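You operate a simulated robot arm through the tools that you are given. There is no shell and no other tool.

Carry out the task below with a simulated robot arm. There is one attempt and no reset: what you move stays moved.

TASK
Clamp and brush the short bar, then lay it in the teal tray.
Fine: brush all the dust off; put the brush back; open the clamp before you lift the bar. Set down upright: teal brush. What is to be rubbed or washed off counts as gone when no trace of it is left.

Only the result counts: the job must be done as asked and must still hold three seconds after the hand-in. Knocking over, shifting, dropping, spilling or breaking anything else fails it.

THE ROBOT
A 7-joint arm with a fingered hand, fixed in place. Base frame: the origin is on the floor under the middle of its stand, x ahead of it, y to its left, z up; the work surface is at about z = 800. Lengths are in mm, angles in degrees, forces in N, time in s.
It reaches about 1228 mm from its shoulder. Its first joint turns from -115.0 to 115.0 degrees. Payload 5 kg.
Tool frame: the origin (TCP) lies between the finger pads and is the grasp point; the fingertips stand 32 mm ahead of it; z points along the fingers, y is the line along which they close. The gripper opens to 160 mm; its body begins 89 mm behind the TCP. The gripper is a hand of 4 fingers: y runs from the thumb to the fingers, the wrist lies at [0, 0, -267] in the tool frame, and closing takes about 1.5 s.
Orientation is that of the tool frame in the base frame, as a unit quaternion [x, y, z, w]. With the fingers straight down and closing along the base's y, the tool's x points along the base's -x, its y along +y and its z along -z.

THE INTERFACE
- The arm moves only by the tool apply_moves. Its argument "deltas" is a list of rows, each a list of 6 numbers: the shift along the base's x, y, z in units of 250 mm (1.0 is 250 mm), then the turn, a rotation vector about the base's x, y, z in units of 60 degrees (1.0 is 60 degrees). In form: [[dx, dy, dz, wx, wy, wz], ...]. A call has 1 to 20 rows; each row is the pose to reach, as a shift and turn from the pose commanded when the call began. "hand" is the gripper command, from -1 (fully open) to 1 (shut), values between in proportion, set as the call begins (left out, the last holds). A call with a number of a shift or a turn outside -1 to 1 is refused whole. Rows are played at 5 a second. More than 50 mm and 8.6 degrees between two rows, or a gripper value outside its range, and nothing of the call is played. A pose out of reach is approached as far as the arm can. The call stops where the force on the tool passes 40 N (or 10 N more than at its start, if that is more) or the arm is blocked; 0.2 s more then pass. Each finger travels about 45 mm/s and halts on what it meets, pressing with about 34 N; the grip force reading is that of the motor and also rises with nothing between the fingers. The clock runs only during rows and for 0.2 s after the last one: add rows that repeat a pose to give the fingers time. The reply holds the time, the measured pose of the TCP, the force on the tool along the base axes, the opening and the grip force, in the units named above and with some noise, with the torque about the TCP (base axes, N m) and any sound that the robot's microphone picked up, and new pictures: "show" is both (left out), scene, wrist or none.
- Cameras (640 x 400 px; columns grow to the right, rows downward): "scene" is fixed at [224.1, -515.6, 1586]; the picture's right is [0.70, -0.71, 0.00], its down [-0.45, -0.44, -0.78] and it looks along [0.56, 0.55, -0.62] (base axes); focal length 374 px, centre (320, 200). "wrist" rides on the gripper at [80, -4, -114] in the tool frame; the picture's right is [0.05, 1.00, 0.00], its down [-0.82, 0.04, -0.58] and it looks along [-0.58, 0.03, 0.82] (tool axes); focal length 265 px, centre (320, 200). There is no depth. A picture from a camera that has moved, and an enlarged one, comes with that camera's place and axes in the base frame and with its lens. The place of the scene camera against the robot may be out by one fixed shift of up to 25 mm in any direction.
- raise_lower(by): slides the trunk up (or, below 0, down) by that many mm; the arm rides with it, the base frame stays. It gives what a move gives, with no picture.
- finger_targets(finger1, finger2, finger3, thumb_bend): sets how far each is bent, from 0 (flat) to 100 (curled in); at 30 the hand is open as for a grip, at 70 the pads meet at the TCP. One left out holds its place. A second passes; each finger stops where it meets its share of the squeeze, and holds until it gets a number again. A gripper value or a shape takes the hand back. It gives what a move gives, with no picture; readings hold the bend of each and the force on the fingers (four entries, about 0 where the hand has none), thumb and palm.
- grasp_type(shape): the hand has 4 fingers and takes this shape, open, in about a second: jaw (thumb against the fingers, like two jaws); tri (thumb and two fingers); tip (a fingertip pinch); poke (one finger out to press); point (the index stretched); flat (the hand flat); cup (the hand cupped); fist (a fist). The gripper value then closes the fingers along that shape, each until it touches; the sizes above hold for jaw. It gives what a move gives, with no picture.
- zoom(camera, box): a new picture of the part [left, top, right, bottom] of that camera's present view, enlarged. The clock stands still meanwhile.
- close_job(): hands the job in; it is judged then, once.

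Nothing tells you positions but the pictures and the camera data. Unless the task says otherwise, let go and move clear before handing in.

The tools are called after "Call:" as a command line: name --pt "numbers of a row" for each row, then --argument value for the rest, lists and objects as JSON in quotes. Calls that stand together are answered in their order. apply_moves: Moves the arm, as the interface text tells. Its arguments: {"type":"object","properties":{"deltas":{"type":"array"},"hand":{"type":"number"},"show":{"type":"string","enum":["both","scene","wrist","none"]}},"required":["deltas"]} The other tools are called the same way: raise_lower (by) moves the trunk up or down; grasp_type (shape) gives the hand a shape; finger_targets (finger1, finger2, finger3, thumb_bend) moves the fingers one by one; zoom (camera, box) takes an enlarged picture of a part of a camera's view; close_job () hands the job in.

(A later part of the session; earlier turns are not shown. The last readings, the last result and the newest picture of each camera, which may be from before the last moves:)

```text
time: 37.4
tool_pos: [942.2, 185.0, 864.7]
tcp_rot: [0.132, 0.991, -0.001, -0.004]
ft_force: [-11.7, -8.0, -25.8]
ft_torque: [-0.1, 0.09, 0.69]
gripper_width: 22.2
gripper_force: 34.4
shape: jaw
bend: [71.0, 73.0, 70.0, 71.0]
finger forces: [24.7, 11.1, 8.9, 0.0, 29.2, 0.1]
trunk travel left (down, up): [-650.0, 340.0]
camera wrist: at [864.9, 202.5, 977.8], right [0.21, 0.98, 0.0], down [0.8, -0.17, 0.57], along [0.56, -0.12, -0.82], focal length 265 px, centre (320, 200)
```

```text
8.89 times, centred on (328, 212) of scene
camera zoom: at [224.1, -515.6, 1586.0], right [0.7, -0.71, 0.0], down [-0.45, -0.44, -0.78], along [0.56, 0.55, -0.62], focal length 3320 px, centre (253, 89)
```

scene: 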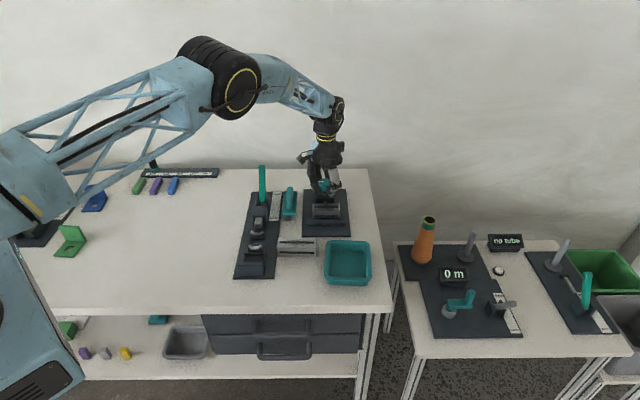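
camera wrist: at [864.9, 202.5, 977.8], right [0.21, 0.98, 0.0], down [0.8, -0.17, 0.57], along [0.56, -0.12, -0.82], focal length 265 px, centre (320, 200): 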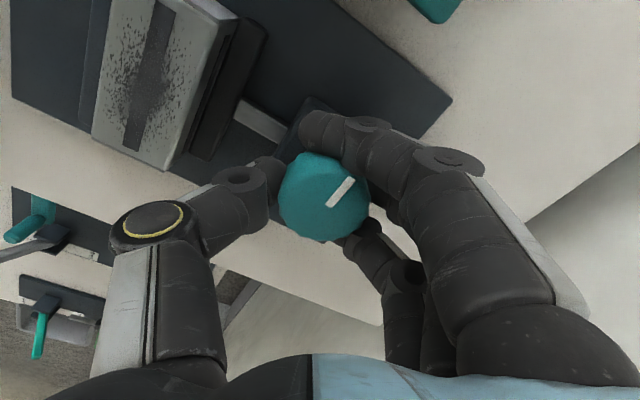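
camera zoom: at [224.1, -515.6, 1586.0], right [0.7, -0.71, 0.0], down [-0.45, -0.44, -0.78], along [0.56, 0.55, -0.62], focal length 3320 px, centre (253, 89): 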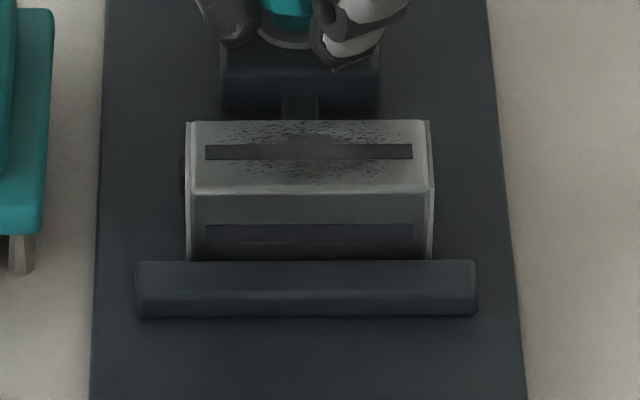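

The knob resisted with 0.69 N·m and slipped in the fingers. That means either the bar is clamped or the jaw has hit a stop. I'll let go and check from above whether the bar has reached the fixed jaw.

Call:
apply_moves --pt "0 0 0 0 0 0" --pt "0 0 0 0 0 0" --pt "0 0 0 0 0 0" --pt "0 0 0 0 0 0" --pt "0 0 0 0 0 0" --pt "0 0 0 0 0 0" --pt "0 0 0.12 0 0 0" --pt "0 0 0.25 0 0 0" --pt "0 0 0.37 0 0 -0.1" --pt "-0.08 -0.12 0.37 0 0 -0.2" --pt "-0.16 -0.24 0.37 0 0 -0.3" --pt "-0.22 -0.34 0.37 0 0 -0.4" --pt "-0.257 -0.396 0.37 0 0 -0.5" --pt "-0.257 -0.396 0.37 0 0 -0.5" --hand 0

Call:
zoom --camera "wrist" --box '[240, 0, 440, 125]'

Call:
zoom --camera "scene" --box '[295, 170, 355, 235]'

```text
time: 40.4
tool_pos: [880.2, 88.9, 960.8]
tcp_rot: [0.383, 0.924, 0.0, 0.0]
ft_force: [-0.7, -0.2, 0.7]
ft_torque: [0.0, 0.0, -0.02]
gripper_width: 79.6
gripper_force: 0.1
shape: jaw
bend: [72.0, 72.0, 72.0, 70.0]
finger forces: [0.0, 0.0, 0.0, 0.1, 0.1, 0.0]
trunk travel left (down, up): [-650.0, 340.0]
camera wrist: at [820.1, 142.5, 1072.1], right [0.67, 0.74, 0.0], down [0.61, -0.55, 0.58], along [0.43, -0.39, -0.82], focal length 265 px, centre (320, 200)
```

scene: 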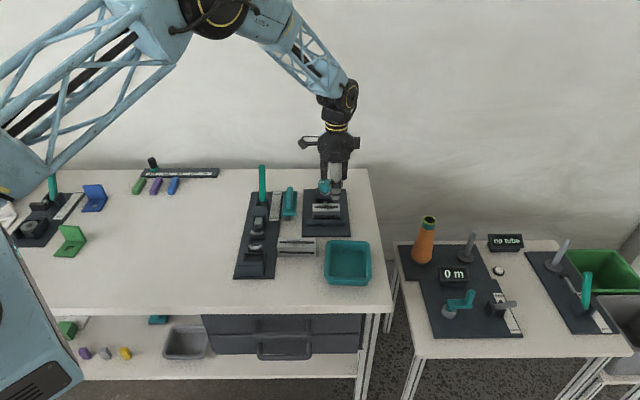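
wrist: 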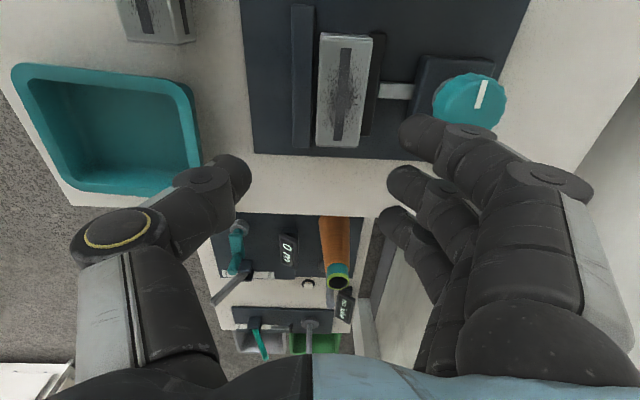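

```text
3.20 times, centred on (340, 62) of wrist
camera zoom: at [820.1, 142.5, 1072.1], right [0.67, 0.74, 0.0], down [0.61, -0.55, 0.58], along [0.43, -0.39, -0.82], focal length 849 px, centre (256, 640)
```

zoom: 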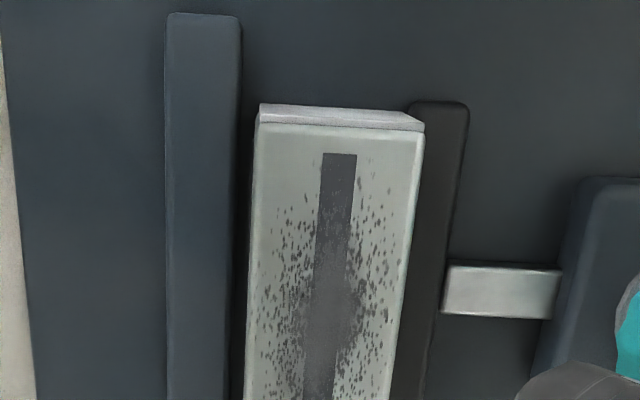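

```text
6.15 times, centred on (325, 202) of scene
camera zoom: at [224.1, -515.6, 1586.0], right [0.7, -0.71, 0.0], down [-0.45, -0.44, -0.78], along [0.56, 0.55, -0.62], focal length 2298 px, centre (289, 185)
```

zoom: 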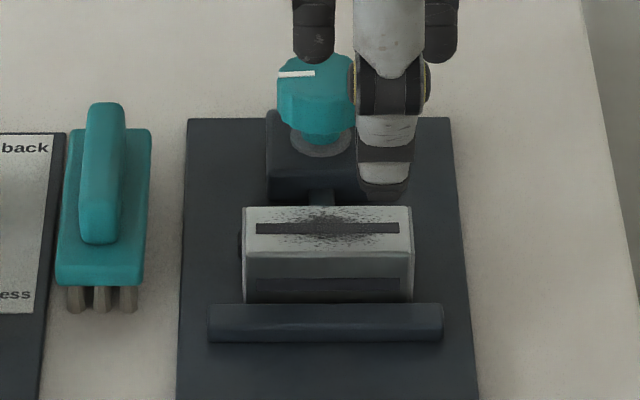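

Call:
zoom --camera "wrist" --box '[280, 20, 360, 70]'

Call:
zoom --camera "wrist" --box '[285, 90, 395, 160]'

Call:
zoom --camera "scene" --box '[310, 205, 346, 230]'

```text
8.00 times, centred on (320, 45) of wrist
camera zoom: at [820.1, 142.5, 1072.1], right [0.67, 0.74, 0.0], down [0.61, -0.55, 0.58], along [0.43, -0.39, -0.82], focal length 2123 px, centre (320, 1440)
```

zoom: 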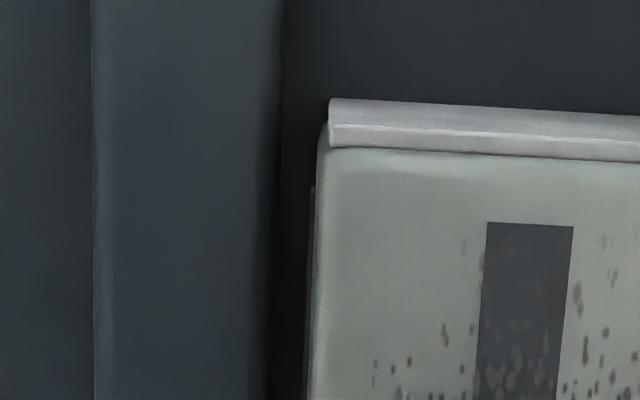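

```text
5.71 times, centred on (340, 125) of wrist
camera zoom: at [820.1, 142.5, 1072.1], right [0.67, 0.74, 0.0], down [0.61, -0.55, 0.58], along [0.43, -0.39, -0.82], focal length 1517 px, centre (206, 629)
```

zoom: 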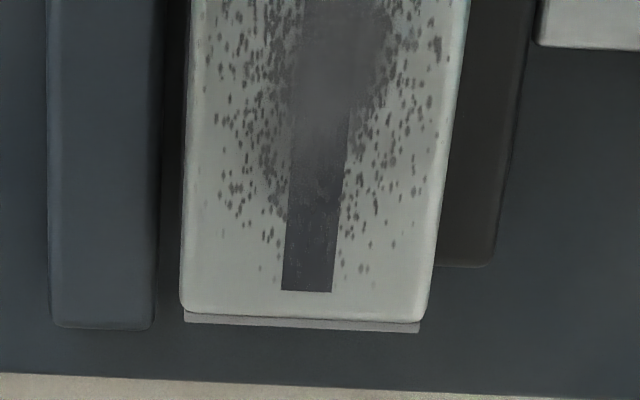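

```text
16.00 times, centred on (328, 218) of scene
camera zoom: at [224.1, -515.6, 1586.0], right [0.7, -0.71, 0.0], down [-0.45, -0.44, -0.78], along [0.56, 0.55, -0.62], focal length 5976 px, centre (192, -80)
```

zoom: 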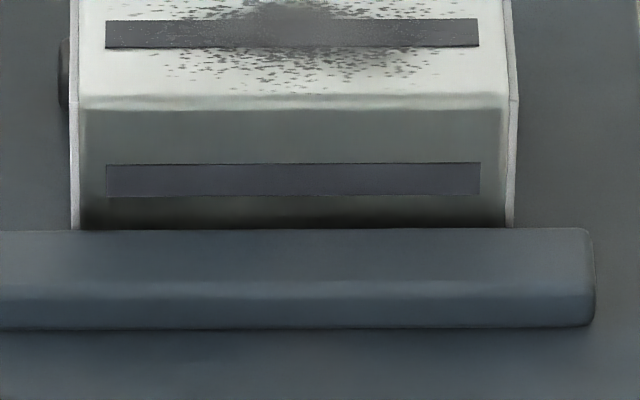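

From above there is still a gap of about 4 mm between the bar and the fixed jaw, and the moving jaw seems to touch the bar. I'll regrip the knob at a different wrist angle and try turning again to learn whether it's a real stop or just a slip.

Call:
apply_moves --pt "0.08 0.1 0 0 0 0" --pt "0.16 0.2 0 0 0 0" --pt "0.22 0.3 0 0 0 0" --pt "0.257 0.396 -0.05 0 0 0" --pt "0.257 0.396 -0.15 0 0 0" --pt "0.257 0.396 -0.27 0 0 0" --pt "0.257 0.396 -0.37 0 0 0" --pt "0.257 0.396 -0.37 0 0 0" --hand 0

Call:
zoom --camera "wrist" --box '[160, 60, 440, 260]'

```text
time: 42.2
tool_pos: [944.3, 187.1, 870.0]
tcp_rot: [0.383, 0.924, 0.0, 0.0]
ft_force: [0.5, 0.9, 0.3]
ft_torque: [0.0, -0.02, 0.0]
gripper_width: 79.5
gripper_force: 0.1
shape: jaw
bend: [72.0, 72.0, 72.0, 70.0]
finger forces: [0.1, 0.0, 0.0, 0.0, 0.0, 0.0]
trunk travel left (down, up): [-650.0, 340.0]
camera wrist: at [883.8, 242.0, 982.4], right [0.67, 0.74, 0.0], down [0.61, -0.55, 0.58], along [0.43, -0.39, -0.82], focal length 265 px, centre (320, 200)
```

scene: 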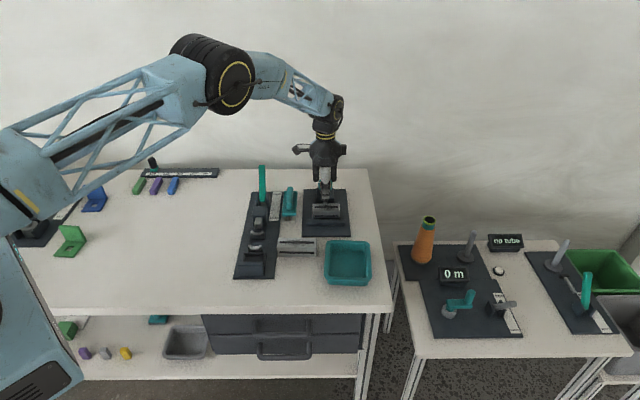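
wrist: 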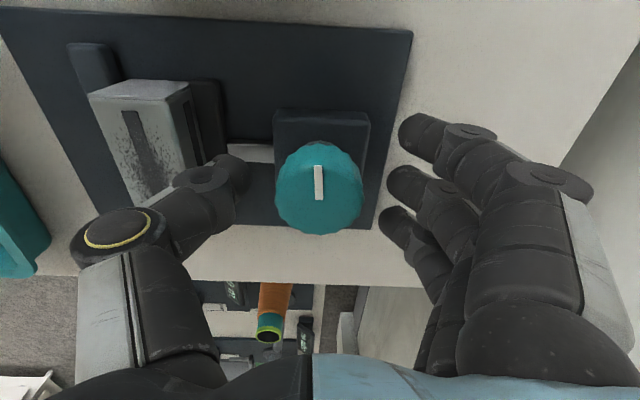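

```text
2.00 times, centred on (300, 160) of wrist
camera zoom: at [883.8, 242.0, 982.4], right [0.67, 0.74, 0.0], down [0.61, -0.55, 0.58], along [0.43, -0.39, -0.82], focal length 531 px, centre (360, 280)
```

zoom: 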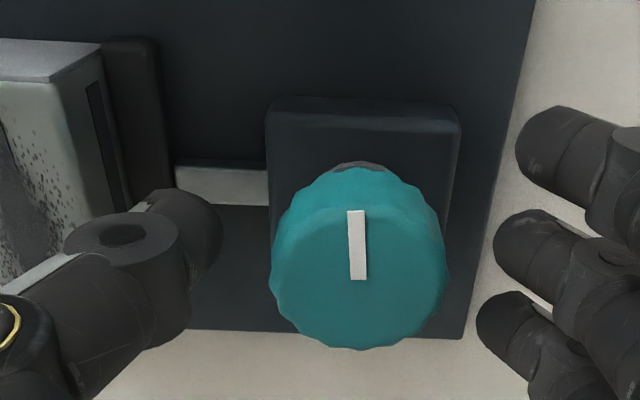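

Call:
apply_moves --pt "0 0 0 0 0 0" --pt "0 0 0 0 0 0" --pt "0 0 0 0 0 0" --pt "0 0 0 0 0 0" --pt "0 0 0 0 0 0" --pt "0 0 0 0 0 0" --pt "0 0 0 0 0 0" --hand 1 --show "wrist"

Call:
apply_moves --pt "0 0 0 0 0 -0.06" --pt "0 0 0 0 0 -0.12" --pt "0 0 0 0 0 -0.18" --pt "0 0 0 0 0 -0.25" --pt "0 0 0 0 0 -0.25" --show "wrist"

Call:
zoom --camera "wrist" --box '[160, 60, 440, 260]'

```text
time: 43.8
tool_pos: [942.5, 187.8, 868.7]
tcp_rot: [0.383, 0.924, -0.002, -0.001]
ft_force: [-3.4, -1.5, -6.2]
ft_torque: [-0.07, 0.09, 0.03]
gripper_width: 26.3
gripper_force: 33.8
shape: jaw
bend: [70.0, 73.0, 71.0, 70.0]
finger forces: [10.4, 10.3, 9.7, 0.1, 31.3, 0.0]
trunk travel left (down, up): [-650.0, 340.0]
camera wrist: at [883.7, 241.6, 981.5], right [0.67, 0.74, 0.0], down [0.61, -0.55, 0.58], along [0.43, -0.39, -0.82], focal length 265 px, centre (320, 200)
```

wrist: 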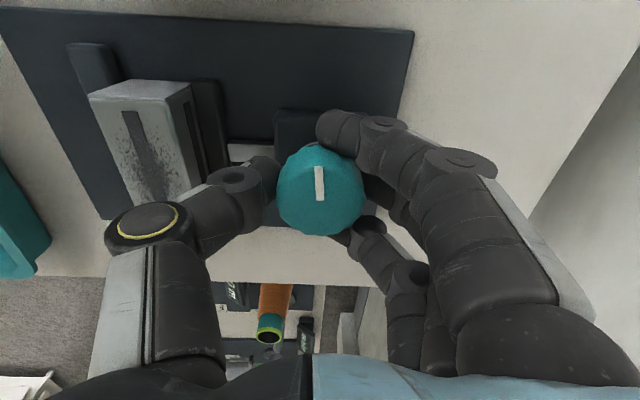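

```text
time: 45.0
tool_pos: [944.0, 188.2, 868.3]
tcp_rot: [0.5, 0.866, 0.0, 0.0]
ft_force: [-8.5, -0.1, -4.2]
ft_torque: [-0.12, 0.24, 0.88]
gripper_width: 25.9
gripper_force: 34.1
shape: jaw
bend: [70.0, 73.0, 71.0, 71.0]
finger forces: [26.0, 10.9, 8.9, 0.1, 33.1, 0.0]
trunk travel left (down, up): [-650.0, 340.0]
camera wrist: at [899.7, 255.0, 980.4], right [0.84, 0.54, 0.0], down [0.44, -0.69, 0.58], along [0.31, -0.48, -0.82], focal length 265 px, centre (320, 200)
```

wrist: 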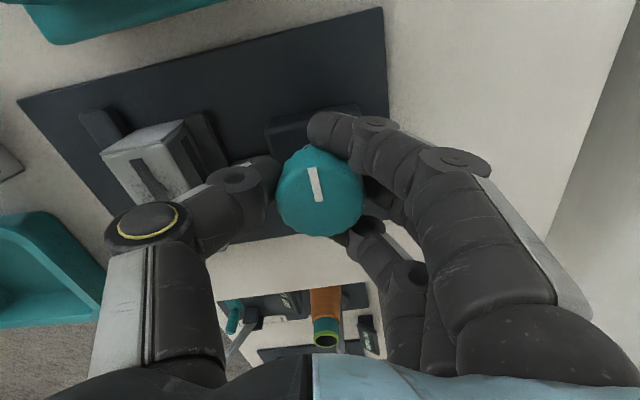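

```text
2.00 times, centred on (300, 160) of wrist
camera zoom: at [899.7, 255.0, 980.4], right [0.84, 0.54, 0.0], down [0.44, -0.69, 0.58], along [0.31, -0.48, -0.82], focal length 531 px, centre (360, 280)
```

zoom: 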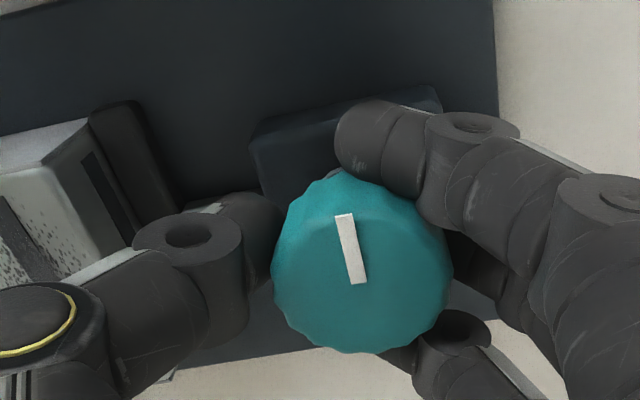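

Call:
zoom --camera "scene" --box '[308, 195, 328, 215]'

Call:
zoom --camera "wrist" --box '[80, 80, 280, 220]'

Call:
zoom --camera "scene" --box '[310, 205, 346, 230]'

```text
16.00 times, centred on (318, 205) of scene
camera zoom: at [224.1, -515.6, 1586.0], right [0.7, -0.71, 0.0], down [-0.45, -0.44, -0.78], along [0.56, 0.55, -0.62], focal length 5976 px, centre (352, 120)
```

zoom: 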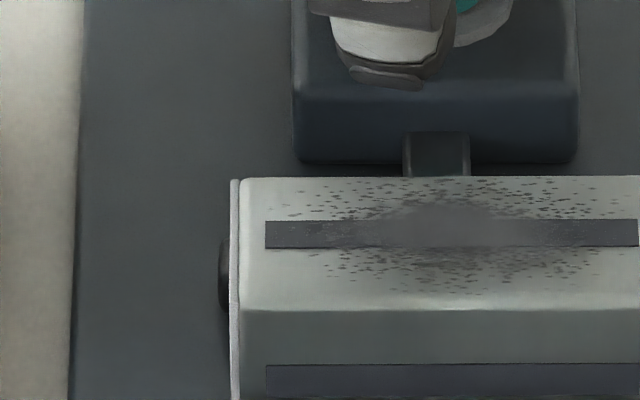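

```text
2.86 times, centred on (180, 150) of wrist
camera zoom: at [899.7, 255.0, 980.4], right [0.84, 0.54, 0.0], down [0.44, -0.69, 0.58], along [0.31, -0.48, -0.82], focal length 758 px, centre (720, 343)
```

zoom: 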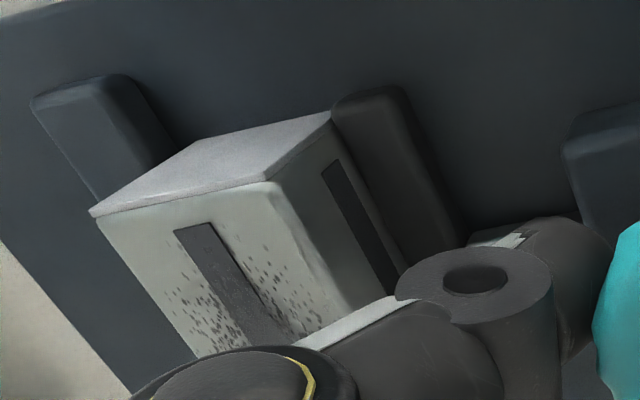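

```text
16.00 times, centred on (328, 218) of scene
camera zoom: at [224.1, -515.6, 1586.0], right [0.7, -0.71, 0.0], down [-0.45, -0.44, -0.78], along [0.56, 0.55, -0.62], focal length 5976 px, centre (192, -80)
```

zoom: 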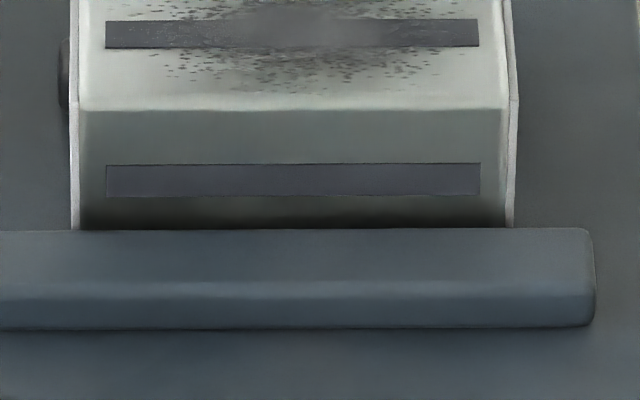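

Call:
zoom --camera "wrist" --box '[80, 95, 160, 155]'

Call:
zoom --camera "wrist" --box '[170, 100, 250, 160]'

```text
6.67 times, centred on (120, 125) of wrist
camera zoom: at [899.7, 255.0, 980.4], right [0.84, 0.54, 0.0], down [0.44, -0.69, 0.58], along [0.31, -0.48, -0.82], focal length 1769 px, centre (1653, 700)
```

zoom: 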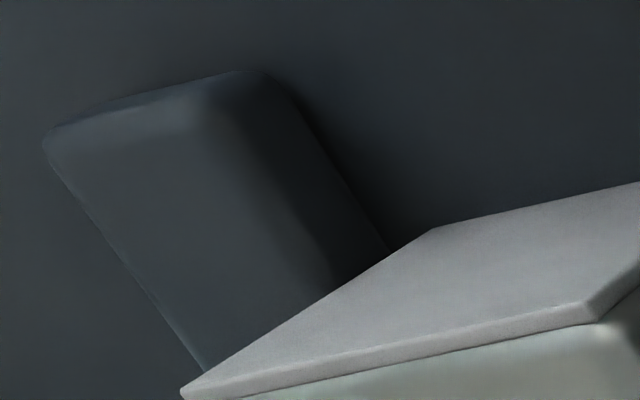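

```text
6.67 times, centred on (210, 130) of wrist
camera zoom: at [899.7, 255.0, 980.4], right [0.84, 0.54, 0.0], down [0.44, -0.69, 0.58], along [0.31, -0.48, -0.82], focal length 1769 px, centre (1053, 667)
```

zoom: 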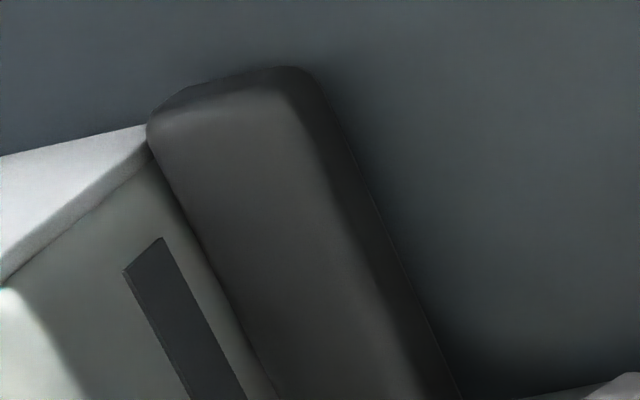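

The knob blocks hard right at a half turn, even though the bar still has about 4 mm to the fixed jaw. I'll let go, grip the bar, and slide it up against the fixed jaw. Then I can tell whether the knob has hit an end stop.

Call:
apply_moves --pt "0 0 0 0 0 0" --pt "0 0 0 0 0 0" --pt "0 0 0 0 0 0" --pt "0 0 0 0 0 0" --pt "0 0 0 0 0 0" --pt "0 0 0 0 0 0" --pt "0 0 0.12 0 0 0" --pt "0 0 0.25 0 0 0" --pt "0 0 0.37 0 0 0.06" --pt "-0.1 -0.1 0.37 0 0 0.13" --pt "-0.2 -0.2 0.37 0 0 0.2" --pt "-0.282 -0.275 0.37 0 0 0.25" --pt "-0.282 -0.275 0.25 0 0 0.25" --pt "-0.282 -0.275 0.12 0 0 0.25" --pt "-0.282 -0.275 0.1 0 0 0.25" --hand 0.15

Call:
zoom --camera "wrist" --box '[200, 50, 480, 225]'

```text
time: 48.2
tool_pos: [873.6, 117.2, 894.9]
tcp_rot: [0.383, 0.924, -0.001, 0.0]
ft_force: [-0.4, 0.0, 0.7]
ft_torque: [-0.02, 0.02, -0.01]
gripper_width: 67.4
gripper_force: 0.0
shape: jaw
bend: [73.0, 73.0, 73.0, 70.0]
finger forces: [0.0, 0.0, 0.0, 0.1, 0.1, 0.1]
trunk travel left (down, up): [-650.0, 340.0]
camera wrist: at [813.0, 171.4, 1005.9], right [0.67, 0.74, 0.0], down [0.61, -0.55, 0.58], along [0.43, -0.39, -0.82], focal length 265 px, centre (320, 200)
```

scene: 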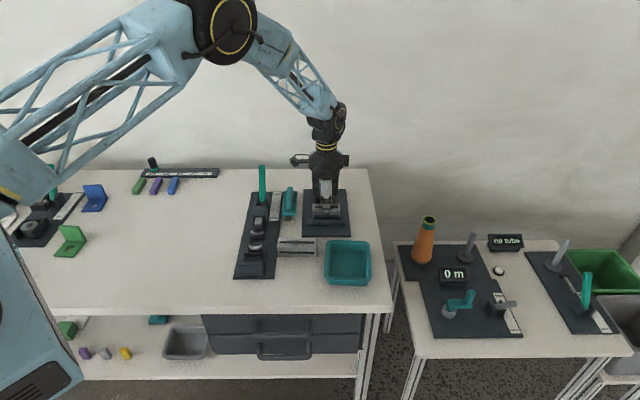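
wrist: 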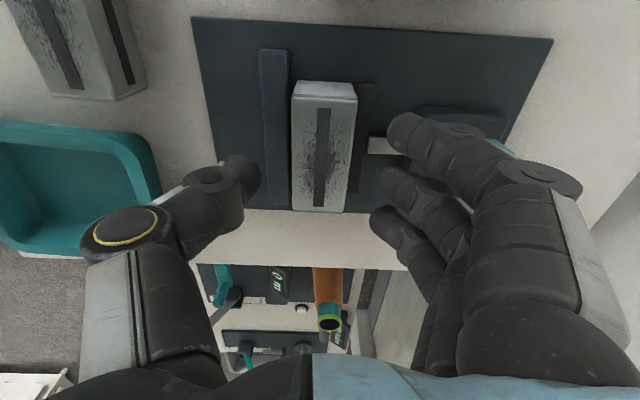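

```text
2.29 times, centred on (340, 138) of wrist
camera zoom: at [813.0, 171.4, 1005.9], right [0.67, 0.74, 0.0], down [0.61, -0.55, 0.58], along [0.43, -0.39, -0.82], focal length 607 px, centre (274, 343)
```

zoom: 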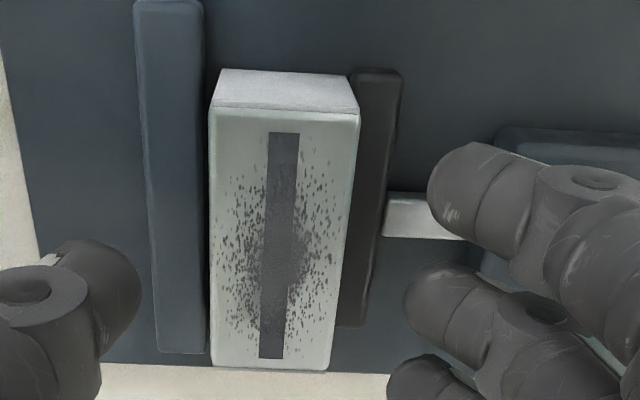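

The bar is centred under the hand. I'll go down, grip it, and slide it 5 mm toward the fixed jaw.

Call:
apply_moves --pt "0.002 0.002 -0.06 0 0 0" --pt "0.002 0.002 -0.126 0 0 0" --pt "0.002 0.002 -0.126 0 0 0" --show "none"

Call:
apply_moves --pt "0 0 0 0 0 0" --pt "0 0 0 0 0 0" --pt "0 0 0 0 0 0" --pt "0 0 0 0 0 0" --pt "0 0 0 0 0 0" --pt "0 0 0 0 0 0" --hand 1 --show "wrist"

```text
time: 49.0
tool_pos: [874.0, 119.7, 861.9]
tcp_rot: [0.382, 0.924, -0.001, 0.0]
ft_force: [-0.1, -0.4, 0.0]
ft_torque: [0.03, 0.02, -0.01]
gripper_width: 67.5
gripper_force: 0.1
shape: jaw
bend: [73.0, 73.0, 73.0, 70.0]
finger forces: [0.0, 0.0, 0.0, 0.0, 0.0, 0.0]
trunk travel left (down, up): [-650.0, 340.0]
```

```text
time: 50.4
tool_pos: [874.5, 119.5, 860.6]
tcp_rot: [0.384, 0.924, 0.0, 0.0]
ft_force: [0.5, 0.1, -1.6]
ft_torque: [0.04, -0.04, 0.0]
gripper_width: 34.1
gripper_force: 34.0
shape: jaw
bend: [73.0, 73.0, 73.0, 70.0]
finger forces: [10.3, 10.3, 10.4, 0.1, 30.2, 0.0]
trunk travel left (down, up): [-650.0, 340.0]
camera wrist: at [814.9, 172.7, 973.6], right [0.67, 0.74, 0.0], down [0.61, -0.55, 0.58], along [0.43, -0.39, -0.82], focal length 265 px, centre (320, 200)
```

wrist: 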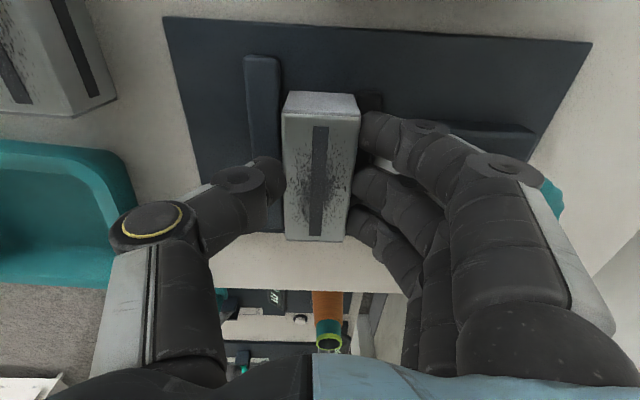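

Call:
apply_moves --pt "-0.003 -0.003 0 0 0 0" --pt "-0.006 -0.006 0 0 0 0" --pt "-0.0085 -0.0085 0 0 0 0" --pt "-0.0085 -0.0085 0 0 0 0" --show "none"

```text
time: 51.4
tool_pos: [873.0, 117.8, 862.0]
tcp_rot: [0.382, 0.924, 0.001, 0.001]
ft_force: [13.3, 6.9, -2.5]
ft_torque: [0.3, -0.39, -0.06]
gripper_width: 33.2
gripper_force: 33.4
shape: jaw
bend: [73.0, 73.0, 73.0, 70.0]
finger forces: [13.6, 13.6, 13.5, 0.0, 27.3, 0.0]
trunk travel left (down, up): [-650.0, 340.0]
```

Call:
apply_moves --pt "-0.003 -0.003 0 0 0 0" --pt "-0.006 -0.006 0 0 0 0" --pt "-0.006 -0.006 0 0 0 0" --show "wrist"

Call:
zoom --camera "wrist" --box '[220, 60, 420, 200]'

Call:
zoom --camera "scene" --box '[305, 195, 350, 230]'

```text
time: 52.2
tool_pos: [872.1, 115.6, 862.4]
tcp_rot: [0.383, 0.924, 0.0, 0.001]
ft_force: [21.9, 9.7, 1.3]
ft_torque: [0.5, -0.74, -0.08]
gripper_width: 33.6
gripper_force: 34.4
shape: jaw
bend: [73.0, 73.0, 73.0, 70.0]
finger forces: [15.5, 15.6, 15.5, 0.0, 24.3, 0.0]
trunk travel left (down, up): [-650.0, 340.0]
camera wrist: at [811.9, 170.3, 973.6], right [0.67, 0.74, 0.0], down [0.61, -0.55, 0.58], along [0.43, -0.39, -0.82], focal length 265 px, centre (320, 200)
```

wrist: 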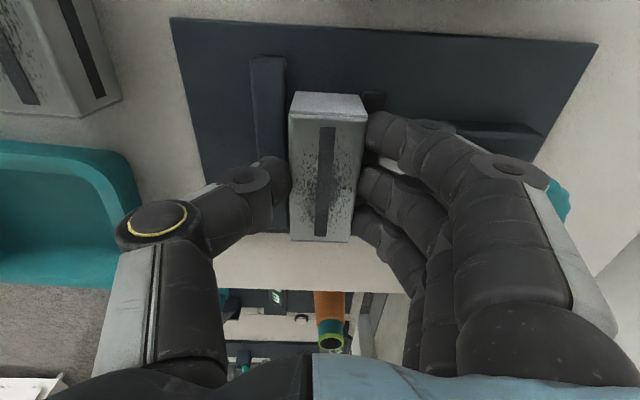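

```text
2.86 times, centred on (320, 130) of wrist
camera zoom: at [811.9, 170.3, 973.6], right [0.67, 0.74, 0.0], down [0.61, -0.55, 0.58], along [0.43, -0.39, -0.82], focal length 758 px, centre (320, 400)
```

zoom: 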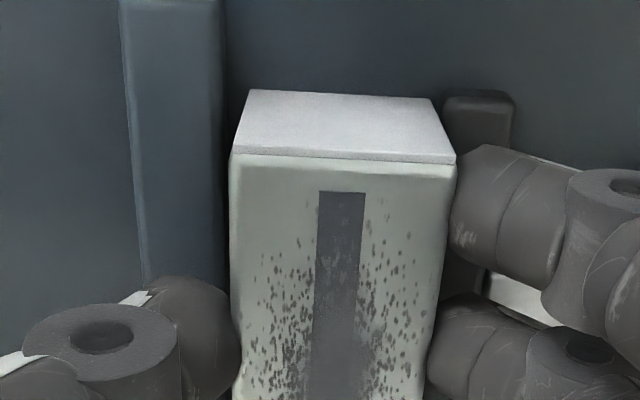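

```text
11.43 times, centred on (328, 212) of scene
camera zoom: at [224.1, -515.6, 1586.0], right [0.7, -0.71, 0.0], down [-0.45, -0.44, -0.78], along [0.56, 0.55, -0.62], focal length 4268 px, centre (234, 57)
```

zoom: 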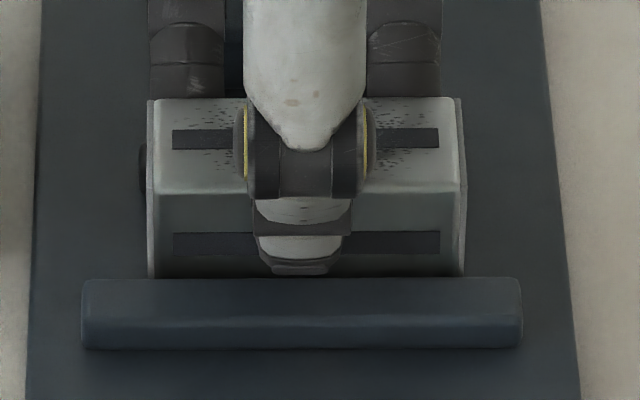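

The bar did not follow the hand at all under 23 N; the fingers only flexed. So the bar is firmly held and the clamp is closed. I'll back off the push, release the bar, and go look at the brush.

Call:
apply_moves --pt "0.007 0.007 0 0 0 0" --pt "0.0145 0.0145 0 0 0 0" --pt "0.0145 0.0145 0 0 0 0" --show "none"

Call:
apply_moves --pt "0 0 0 0 0 0" --pt "0 0 0 0 0 0" --pt "0 0 0 0 0 0" --pt "0 0 0 0 0 0" --pt "0 0 0 0 0 0" --pt "0 0 0.12 0 0 0" --pt "0 0 0.25 0 0 0" --pt "0 0 0.394 0 0 0" --pt "-0.05 0.08 0.394 0 0 0.1" --pt "-0.1 0.16 0.394 0 0 0.22" --pt "-0.15 0.24 0.394 0 0 0.34" --pt "-0.2 0.32 0.394 0 0 0.46" --pt "-0.25 0.38 0.394 0 0 0.58" --pt "-0.263 0.39 0.394 0 0 0.7" --pt "-0.263 0.39 0.394 0 0 0.8" --pt "-0.263 0.39 0.394 0 0 0.9" --pt "-0.263 0.39 0.394 0 0 1.0" --hand 0.15 --show "scene"

Call:
apply_moves --pt "0 0 0 0 0 0.125" --pt "0 0 0 0 0 0.25" --pt "0 0 0 0 0 0.375" --pt "0 0 0 0 0 0.5" --pt "0 0 0 0 0 0.5"

Call:
zoom --camera "wrist" --box '[200, 30, 480, 205]'

Call:
zoom --camera "scene" --box '[265, 165, 355, 235]'

```text
time: 53.0
tool_pos: [873.9, 118.0, 861.9]
tcp_rot: [0.382, 0.924, 0.0, 0.0]
ft_force: [4.0, 0.7, 8.1]
ft_torque: [0.18, -0.26, 0.0]
gripper_width: 33.8
gripper_force: 34.5
shape: jaw
bend: [73.0, 73.0, 73.0, 70.0]
finger forces: [11.8, 12.1, 11.9, 0.0, 33.6, 0.0]
trunk travel left (down, up): [-650.0, 340.0]
```

```text
time: 56.6
tool_pos: [808.5, 215.6, 960.3]
tcp_rot: [-0.131, 0.991, 0.0, -0.001]
ft_force: [-0.1, 0.2, 0.8]
ft_torque: [0.01, 0.02, -0.01]
gripper_width: 67.3
gripper_force: 0.1
shape: jaw
bend: [73.0, 73.0, 73.0, 70.0]
finger forces: [0.0, 0.0, 0.0, 0.1, 0.1, 0.0]
trunk travel left (down, up): [-650.0, 340.0]
```

scene: 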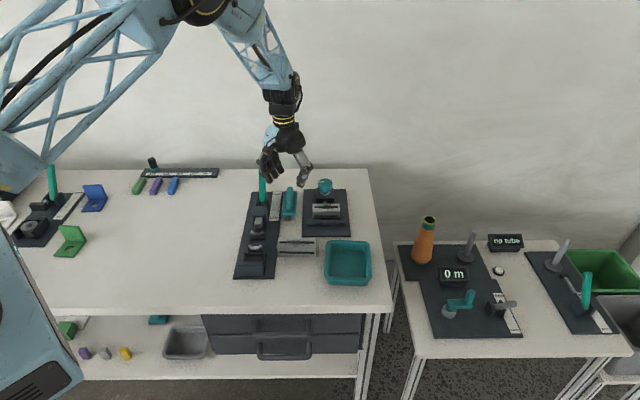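

```text
time: 57.8
tool_pos: [808.7, 216.7, 961.0]
tcp_rot: [-0.384, 0.924, 0.0, -0.001]
ft_force: [0.6, -0.6, 0.2]
ft_torque: [0.0, 0.02, -0.01]
gripper_width: 67.1
gripper_force: 0.0
shape: jaw
bend: [73.0, 73.0, 73.0, 70.0]
finger forces: [0.0, 0.0, 0.1, 0.0, 0.1, 0.0]
trunk travel left (down, up): [-650.0, 340.0]
camera wrist: at [754.6, 156.5, 1073.0], right [-0.74, 0.67, 0.0], down [0.55, 0.61, 0.58], along [0.39, 0.43, -0.82], focal length 265 px, centre (320, 200)
```

scene: 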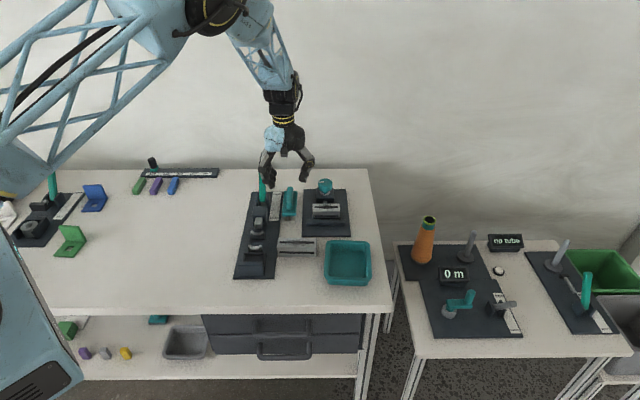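
wrist: 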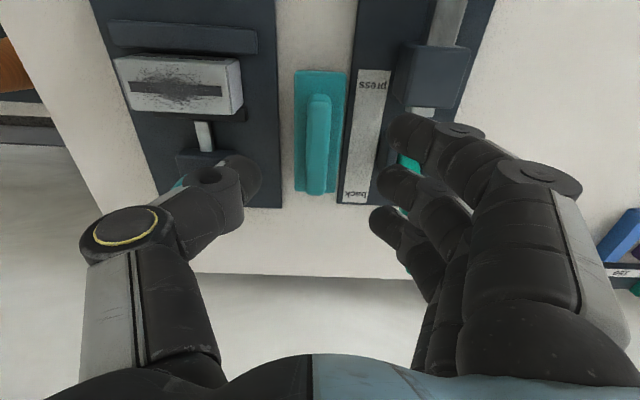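

```text
2.29 times, centred on (340, 118) of wrist
camera zoom: at [754.6, 156.5, 1073.0], right [-0.74, 0.67, 0.0], down [0.55, 0.61, 0.58], along [0.39, 0.43, -0.82], focal length 607 px, centre (274, 389)
```

zoom: 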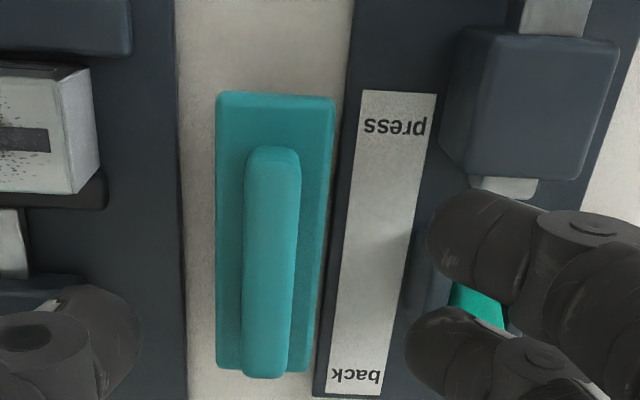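

```text
5.71 times, centred on (310, 200) of scene
camera zoom: at [224.1, -515.6, 1586.0], right [0.7, -0.71, 0.0], down [-0.45, -0.44, -0.78], along [0.56, 0.55, -0.62], focal length 2134 px, centre (377, 200)
```

zoom: 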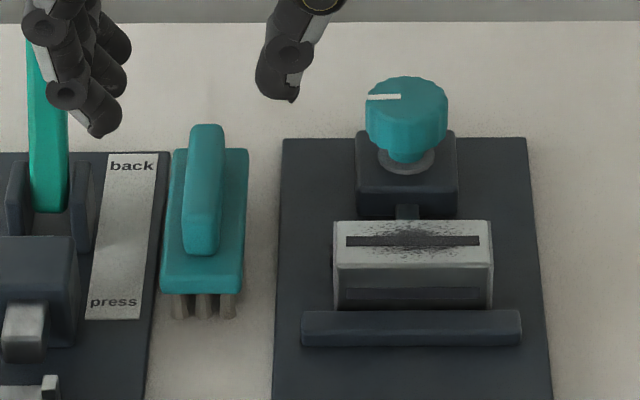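

The brush is clear in view: centre U≈419, V≈747, handle top z≈853, plate top z≈827, lying along V. I'll narrow the hand and go down over the handle, keeping clear of the press lever.

Call:
apply_moves --pt "0.02 0.018 0 0 0 0" --pt "0.039 0.035 -0.05 0 0 0" --pt "0.039 0.035 -0.15 0 0 0" --pt "0.039 0.035 -0.25 0 0 0" --pt "0.039 0.035 -0.32 0 0 0" --pt "0.039 0.035 -0.32 0 0 0" --hand 0.35

Call:
zoom --camera "wrist" --box '[200, 50, 480, 225]'

Call:
zoom --camera "scene" --box '[250, 160, 320, 220]'

```text
time: 59.2
tool_pos: [818.9, 226.3, 878.9]
tcp_rot: [-0.383, 0.924, 0.0, 0.0]
ft_force: [0.3, 0.5, 0.5]
ft_torque: [0.0, -0.02, -0.02]
gripper_width: 52.5
gripper_force: 0.0
shape: jaw
bend: [73.0, 73.0, 73.0, 70.0]
finger forces: [0.1, 0.1, 0.0, 0.0, 0.1, 0.0]
trunk travel left (down, up): [-650.0, 340.0]
camera wrist: at [764.7, 166.0, 992.4], right [-0.74, 0.67, 0.0], down [0.55, 0.61, 0.58], along [0.39, 0.43, -0.82], focal length 265 px, centre (320, 200)
```

scene: 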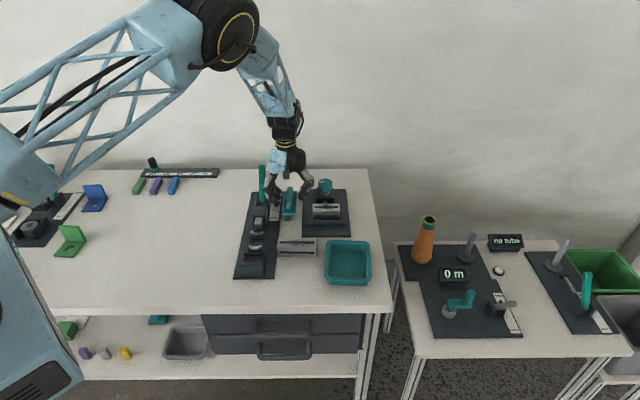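
wrist: 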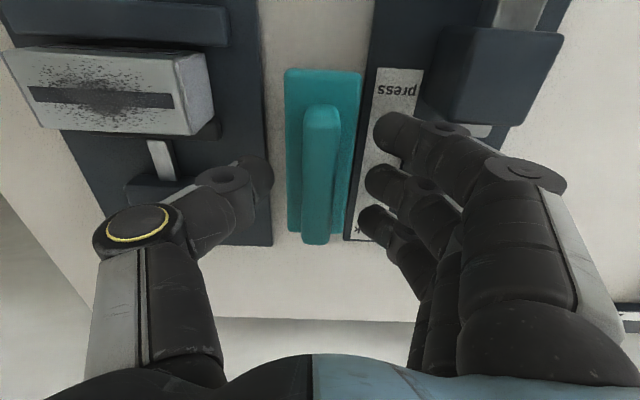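

```text
2.29 times, centred on (340, 138) of wrist
camera zoom: at [764.7, 166.0, 992.4], right [-0.74, 0.67, 0.0], down [0.55, 0.61, 0.58], along [0.39, 0.43, -0.82], focal length 607 px, centre (274, 343)
```

zoom: 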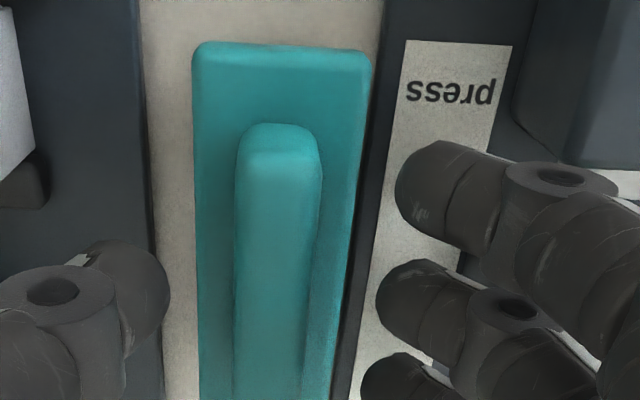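

```text
6.67 times, centred on (285, 190) of scene
camera zoom: at [224.1, -515.6, 1586.0], right [0.7, -0.71, 0.0], down [-0.45, -0.44, -0.78], along [0.56, 0.55, -0.62], focal length 2490 px, centre (553, 267)
```

zoom: 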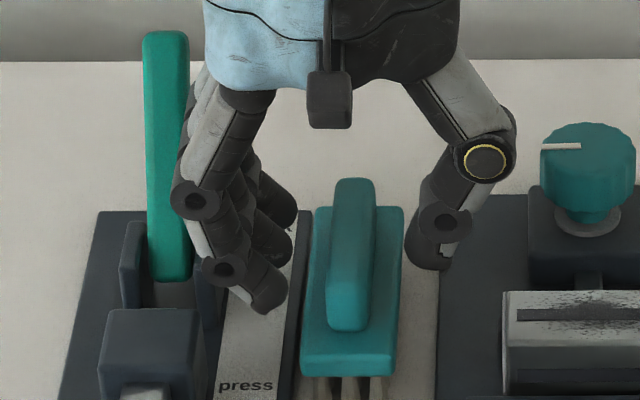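

The handle is centred between the fingers and the lever is clear. I'll descend the last 17 mm and close.

Call:
apply_moves --pt "0 0 -0.035 0 0 0" --pt "0 0 -0.068 0 0 0" --pt "0 0 -0.068 0 0 0" --show "none"

Call:
zoom --camera "scene" --box '[250, 160, 320, 220]'

```text
time: 60.0
tool_pos: [817.6, 225.2, 864.3]
tcp_rot: [-0.382, 0.924, 0.0, 0.001]
ft_force: [0.7, -0.2, -0.1]
ft_torque: [0.0, 0.01, 0.01]
gripper_width: 52.6
gripper_force: 0.1
shape: jaw
bend: [73.0, 73.0, 73.0, 70.0]
finger forces: [0.0, 0.1, 0.1, 0.0, 0.1, 0.1]
trunk travel left (down, up): [-650.0, 340.0]
```

```text
6.67 times, centred on (285, 190) of scene
camera zoom: at [224.1, -515.6, 1586.0], right [0.7, -0.71, 0.0], down [-0.45, -0.44, -0.78], along [0.56, 0.55, -0.62], focal length 2490 px, centre (553, 267)
```

zoom: 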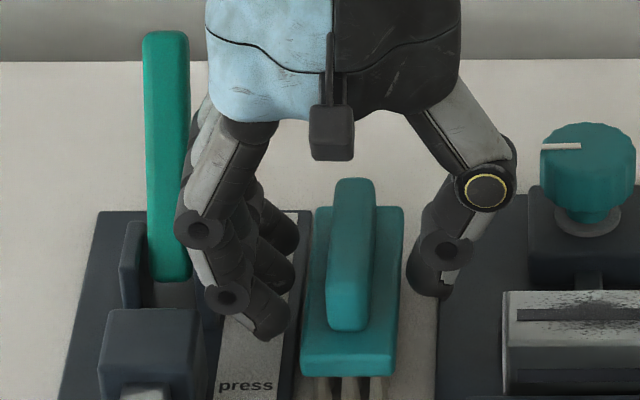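

Call:
apply_moves --pt "0 0 0 0 0 0" --pt "0 0 0 0 0 0" --pt "0 0 0 0 0 0" --pt "0 0 0 0 0 0" --pt "0 0 0 0 0 0" --pt "0 0 0 0 0 0" --hand 1

Call:
zoom --camera "wrist" --box '[200, 50, 480, 225]'

Call:
zoom --camera "scene" --box '[250, 160, 320, 220]'

```text
time: 61.4
tool_pos: [818.4, 226.8, 866.4]
tcp_rot: [-0.382, 0.924, 0.0, 0.001]
ft_force: [0.0, 4.0, 20.0]
ft_torque: [0.45, 0.36, -0.05]
gripper_width: 25.0
gripper_force: 34.0
shape: jaw
bend: [73.0, 73.0, 73.0, 70.0]
finger forces: [14.4, 14.4, 14.4, 0.0, 29.8, 0.1]
trunk travel left (down, up): [-650.0, 340.0]
camera wrist: at [763.9, 166.1, 977.7], right [-0.74, 0.67, 0.0], down [0.55, 0.61, 0.58], along [0.39, 0.43, -0.82], focal length 265 px, centre (320, 200)
```

scene: 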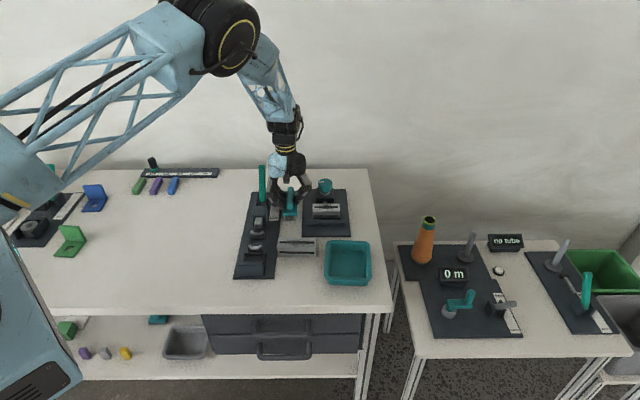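
wrist: 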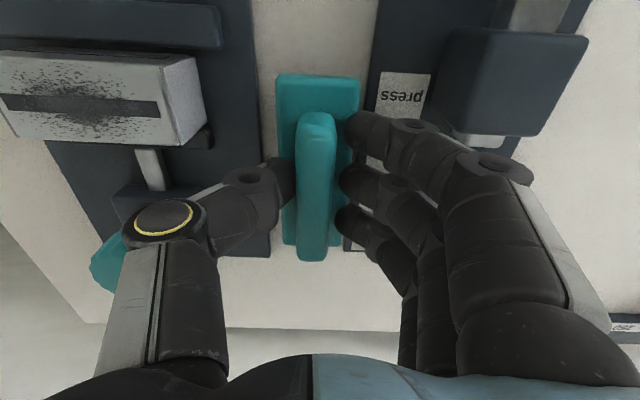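

```text
2.29 times, centred on (340, 138) of wrist
camera zoom: at [763.9, 166.1, 977.7], right [-0.74, 0.67, 0.0], down [0.55, 0.61, 0.58], along [0.39, 0.43, -0.82], focal length 607 px, centre (274, 343)
```

zoom: 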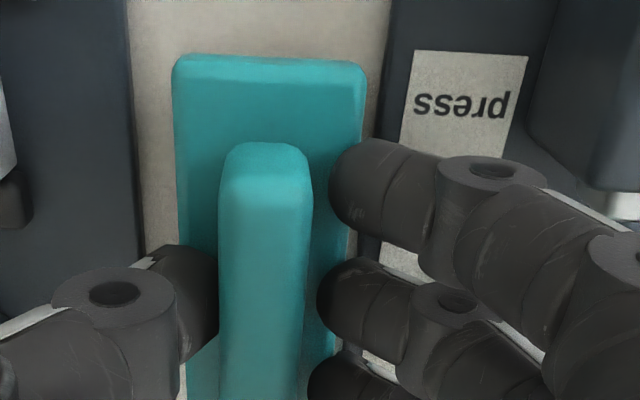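

```text
6.67 times, centred on (285, 190) of scene
camera zoom: at [224.1, -515.6, 1586.0], right [0.7, -0.71, 0.0], down [-0.45, -0.44, -0.78], along [0.56, 0.55, -0.62], focal length 2490 px, centre (553, 267)
```

zoom: 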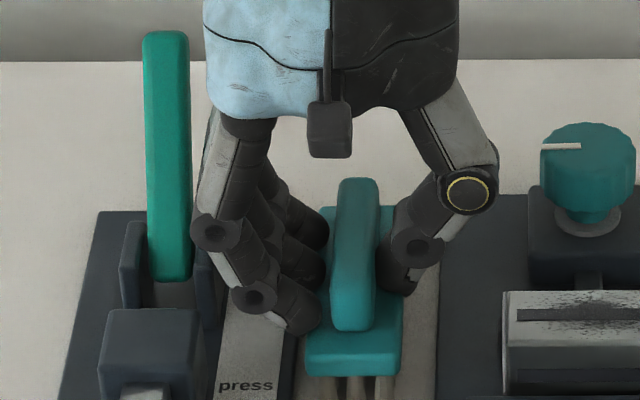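

The fingertips are pressing on the brush plate (+20 N), so the grip is slightly too low. I'll open, rise 5 mm, and close again.

Call:
apply_moves --pt "0 0 0 0 0 0" --pt "0 0 0 0 0 0" --pt "0 0 0 0 0 0" --pt "0 0 0 0 0 0" --pt "0 0 0.022 0 0 0" --pt "0 0 0.022 0 0 0" --hand 0.4 --show "wrist"

Call:
zoom --camera "wrist" --box '[200, 50, 480, 225]'

```text
time: 62.8
tool_pos: [818.5, 225.1, 871.2]
tcp_rot: [-0.383, 0.924, 0.0, 0.0]
ft_force: [-0.3, -0.5, 0.1]
ft_torque: [0.0, 0.0, -0.01]
gripper_width: 47.8
gripper_force: 0.0
shape: jaw
bend: [73.0, 73.0, 73.0, 70.0]
finger forces: [0.0, 0.1, 0.1, 0.1, 0.0, 0.1]
trunk travel left (down, up): [-650.0, 340.0]
camera wrist: at [764.1, 165.5, 981.5], right [-0.74, 0.67, 0.0], down [0.55, 0.61, 0.58], along [0.39, 0.43, -0.82], focal length 265 px, centre (320, 200)
```

wrist: 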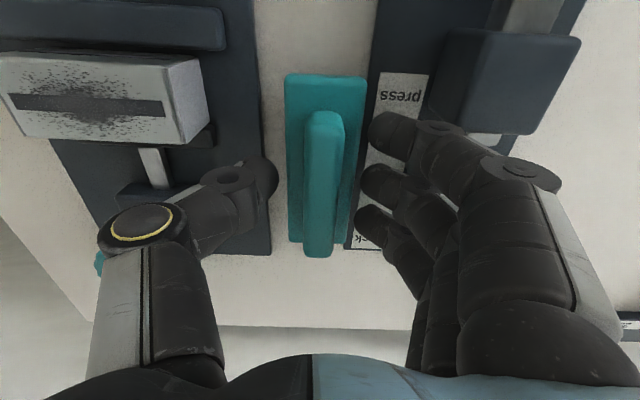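

```text
2.29 times, centred on (340, 138) of wrist
camera zoom: at [764.1, 165.5, 981.5], right [-0.74, 0.67, 0.0], down [0.55, 0.61, 0.58], along [0.39, 0.43, -0.82], focal length 607 px, centre (274, 343)
```

zoom: 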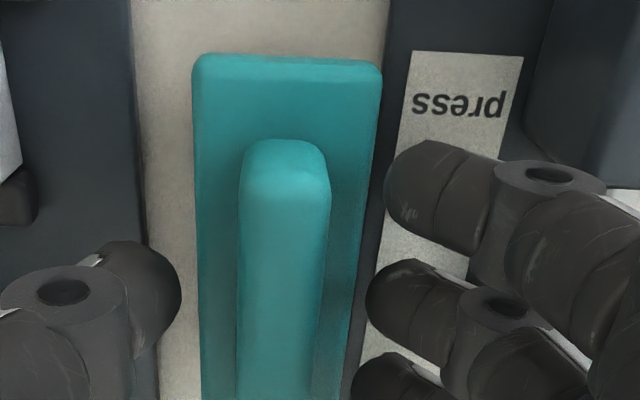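

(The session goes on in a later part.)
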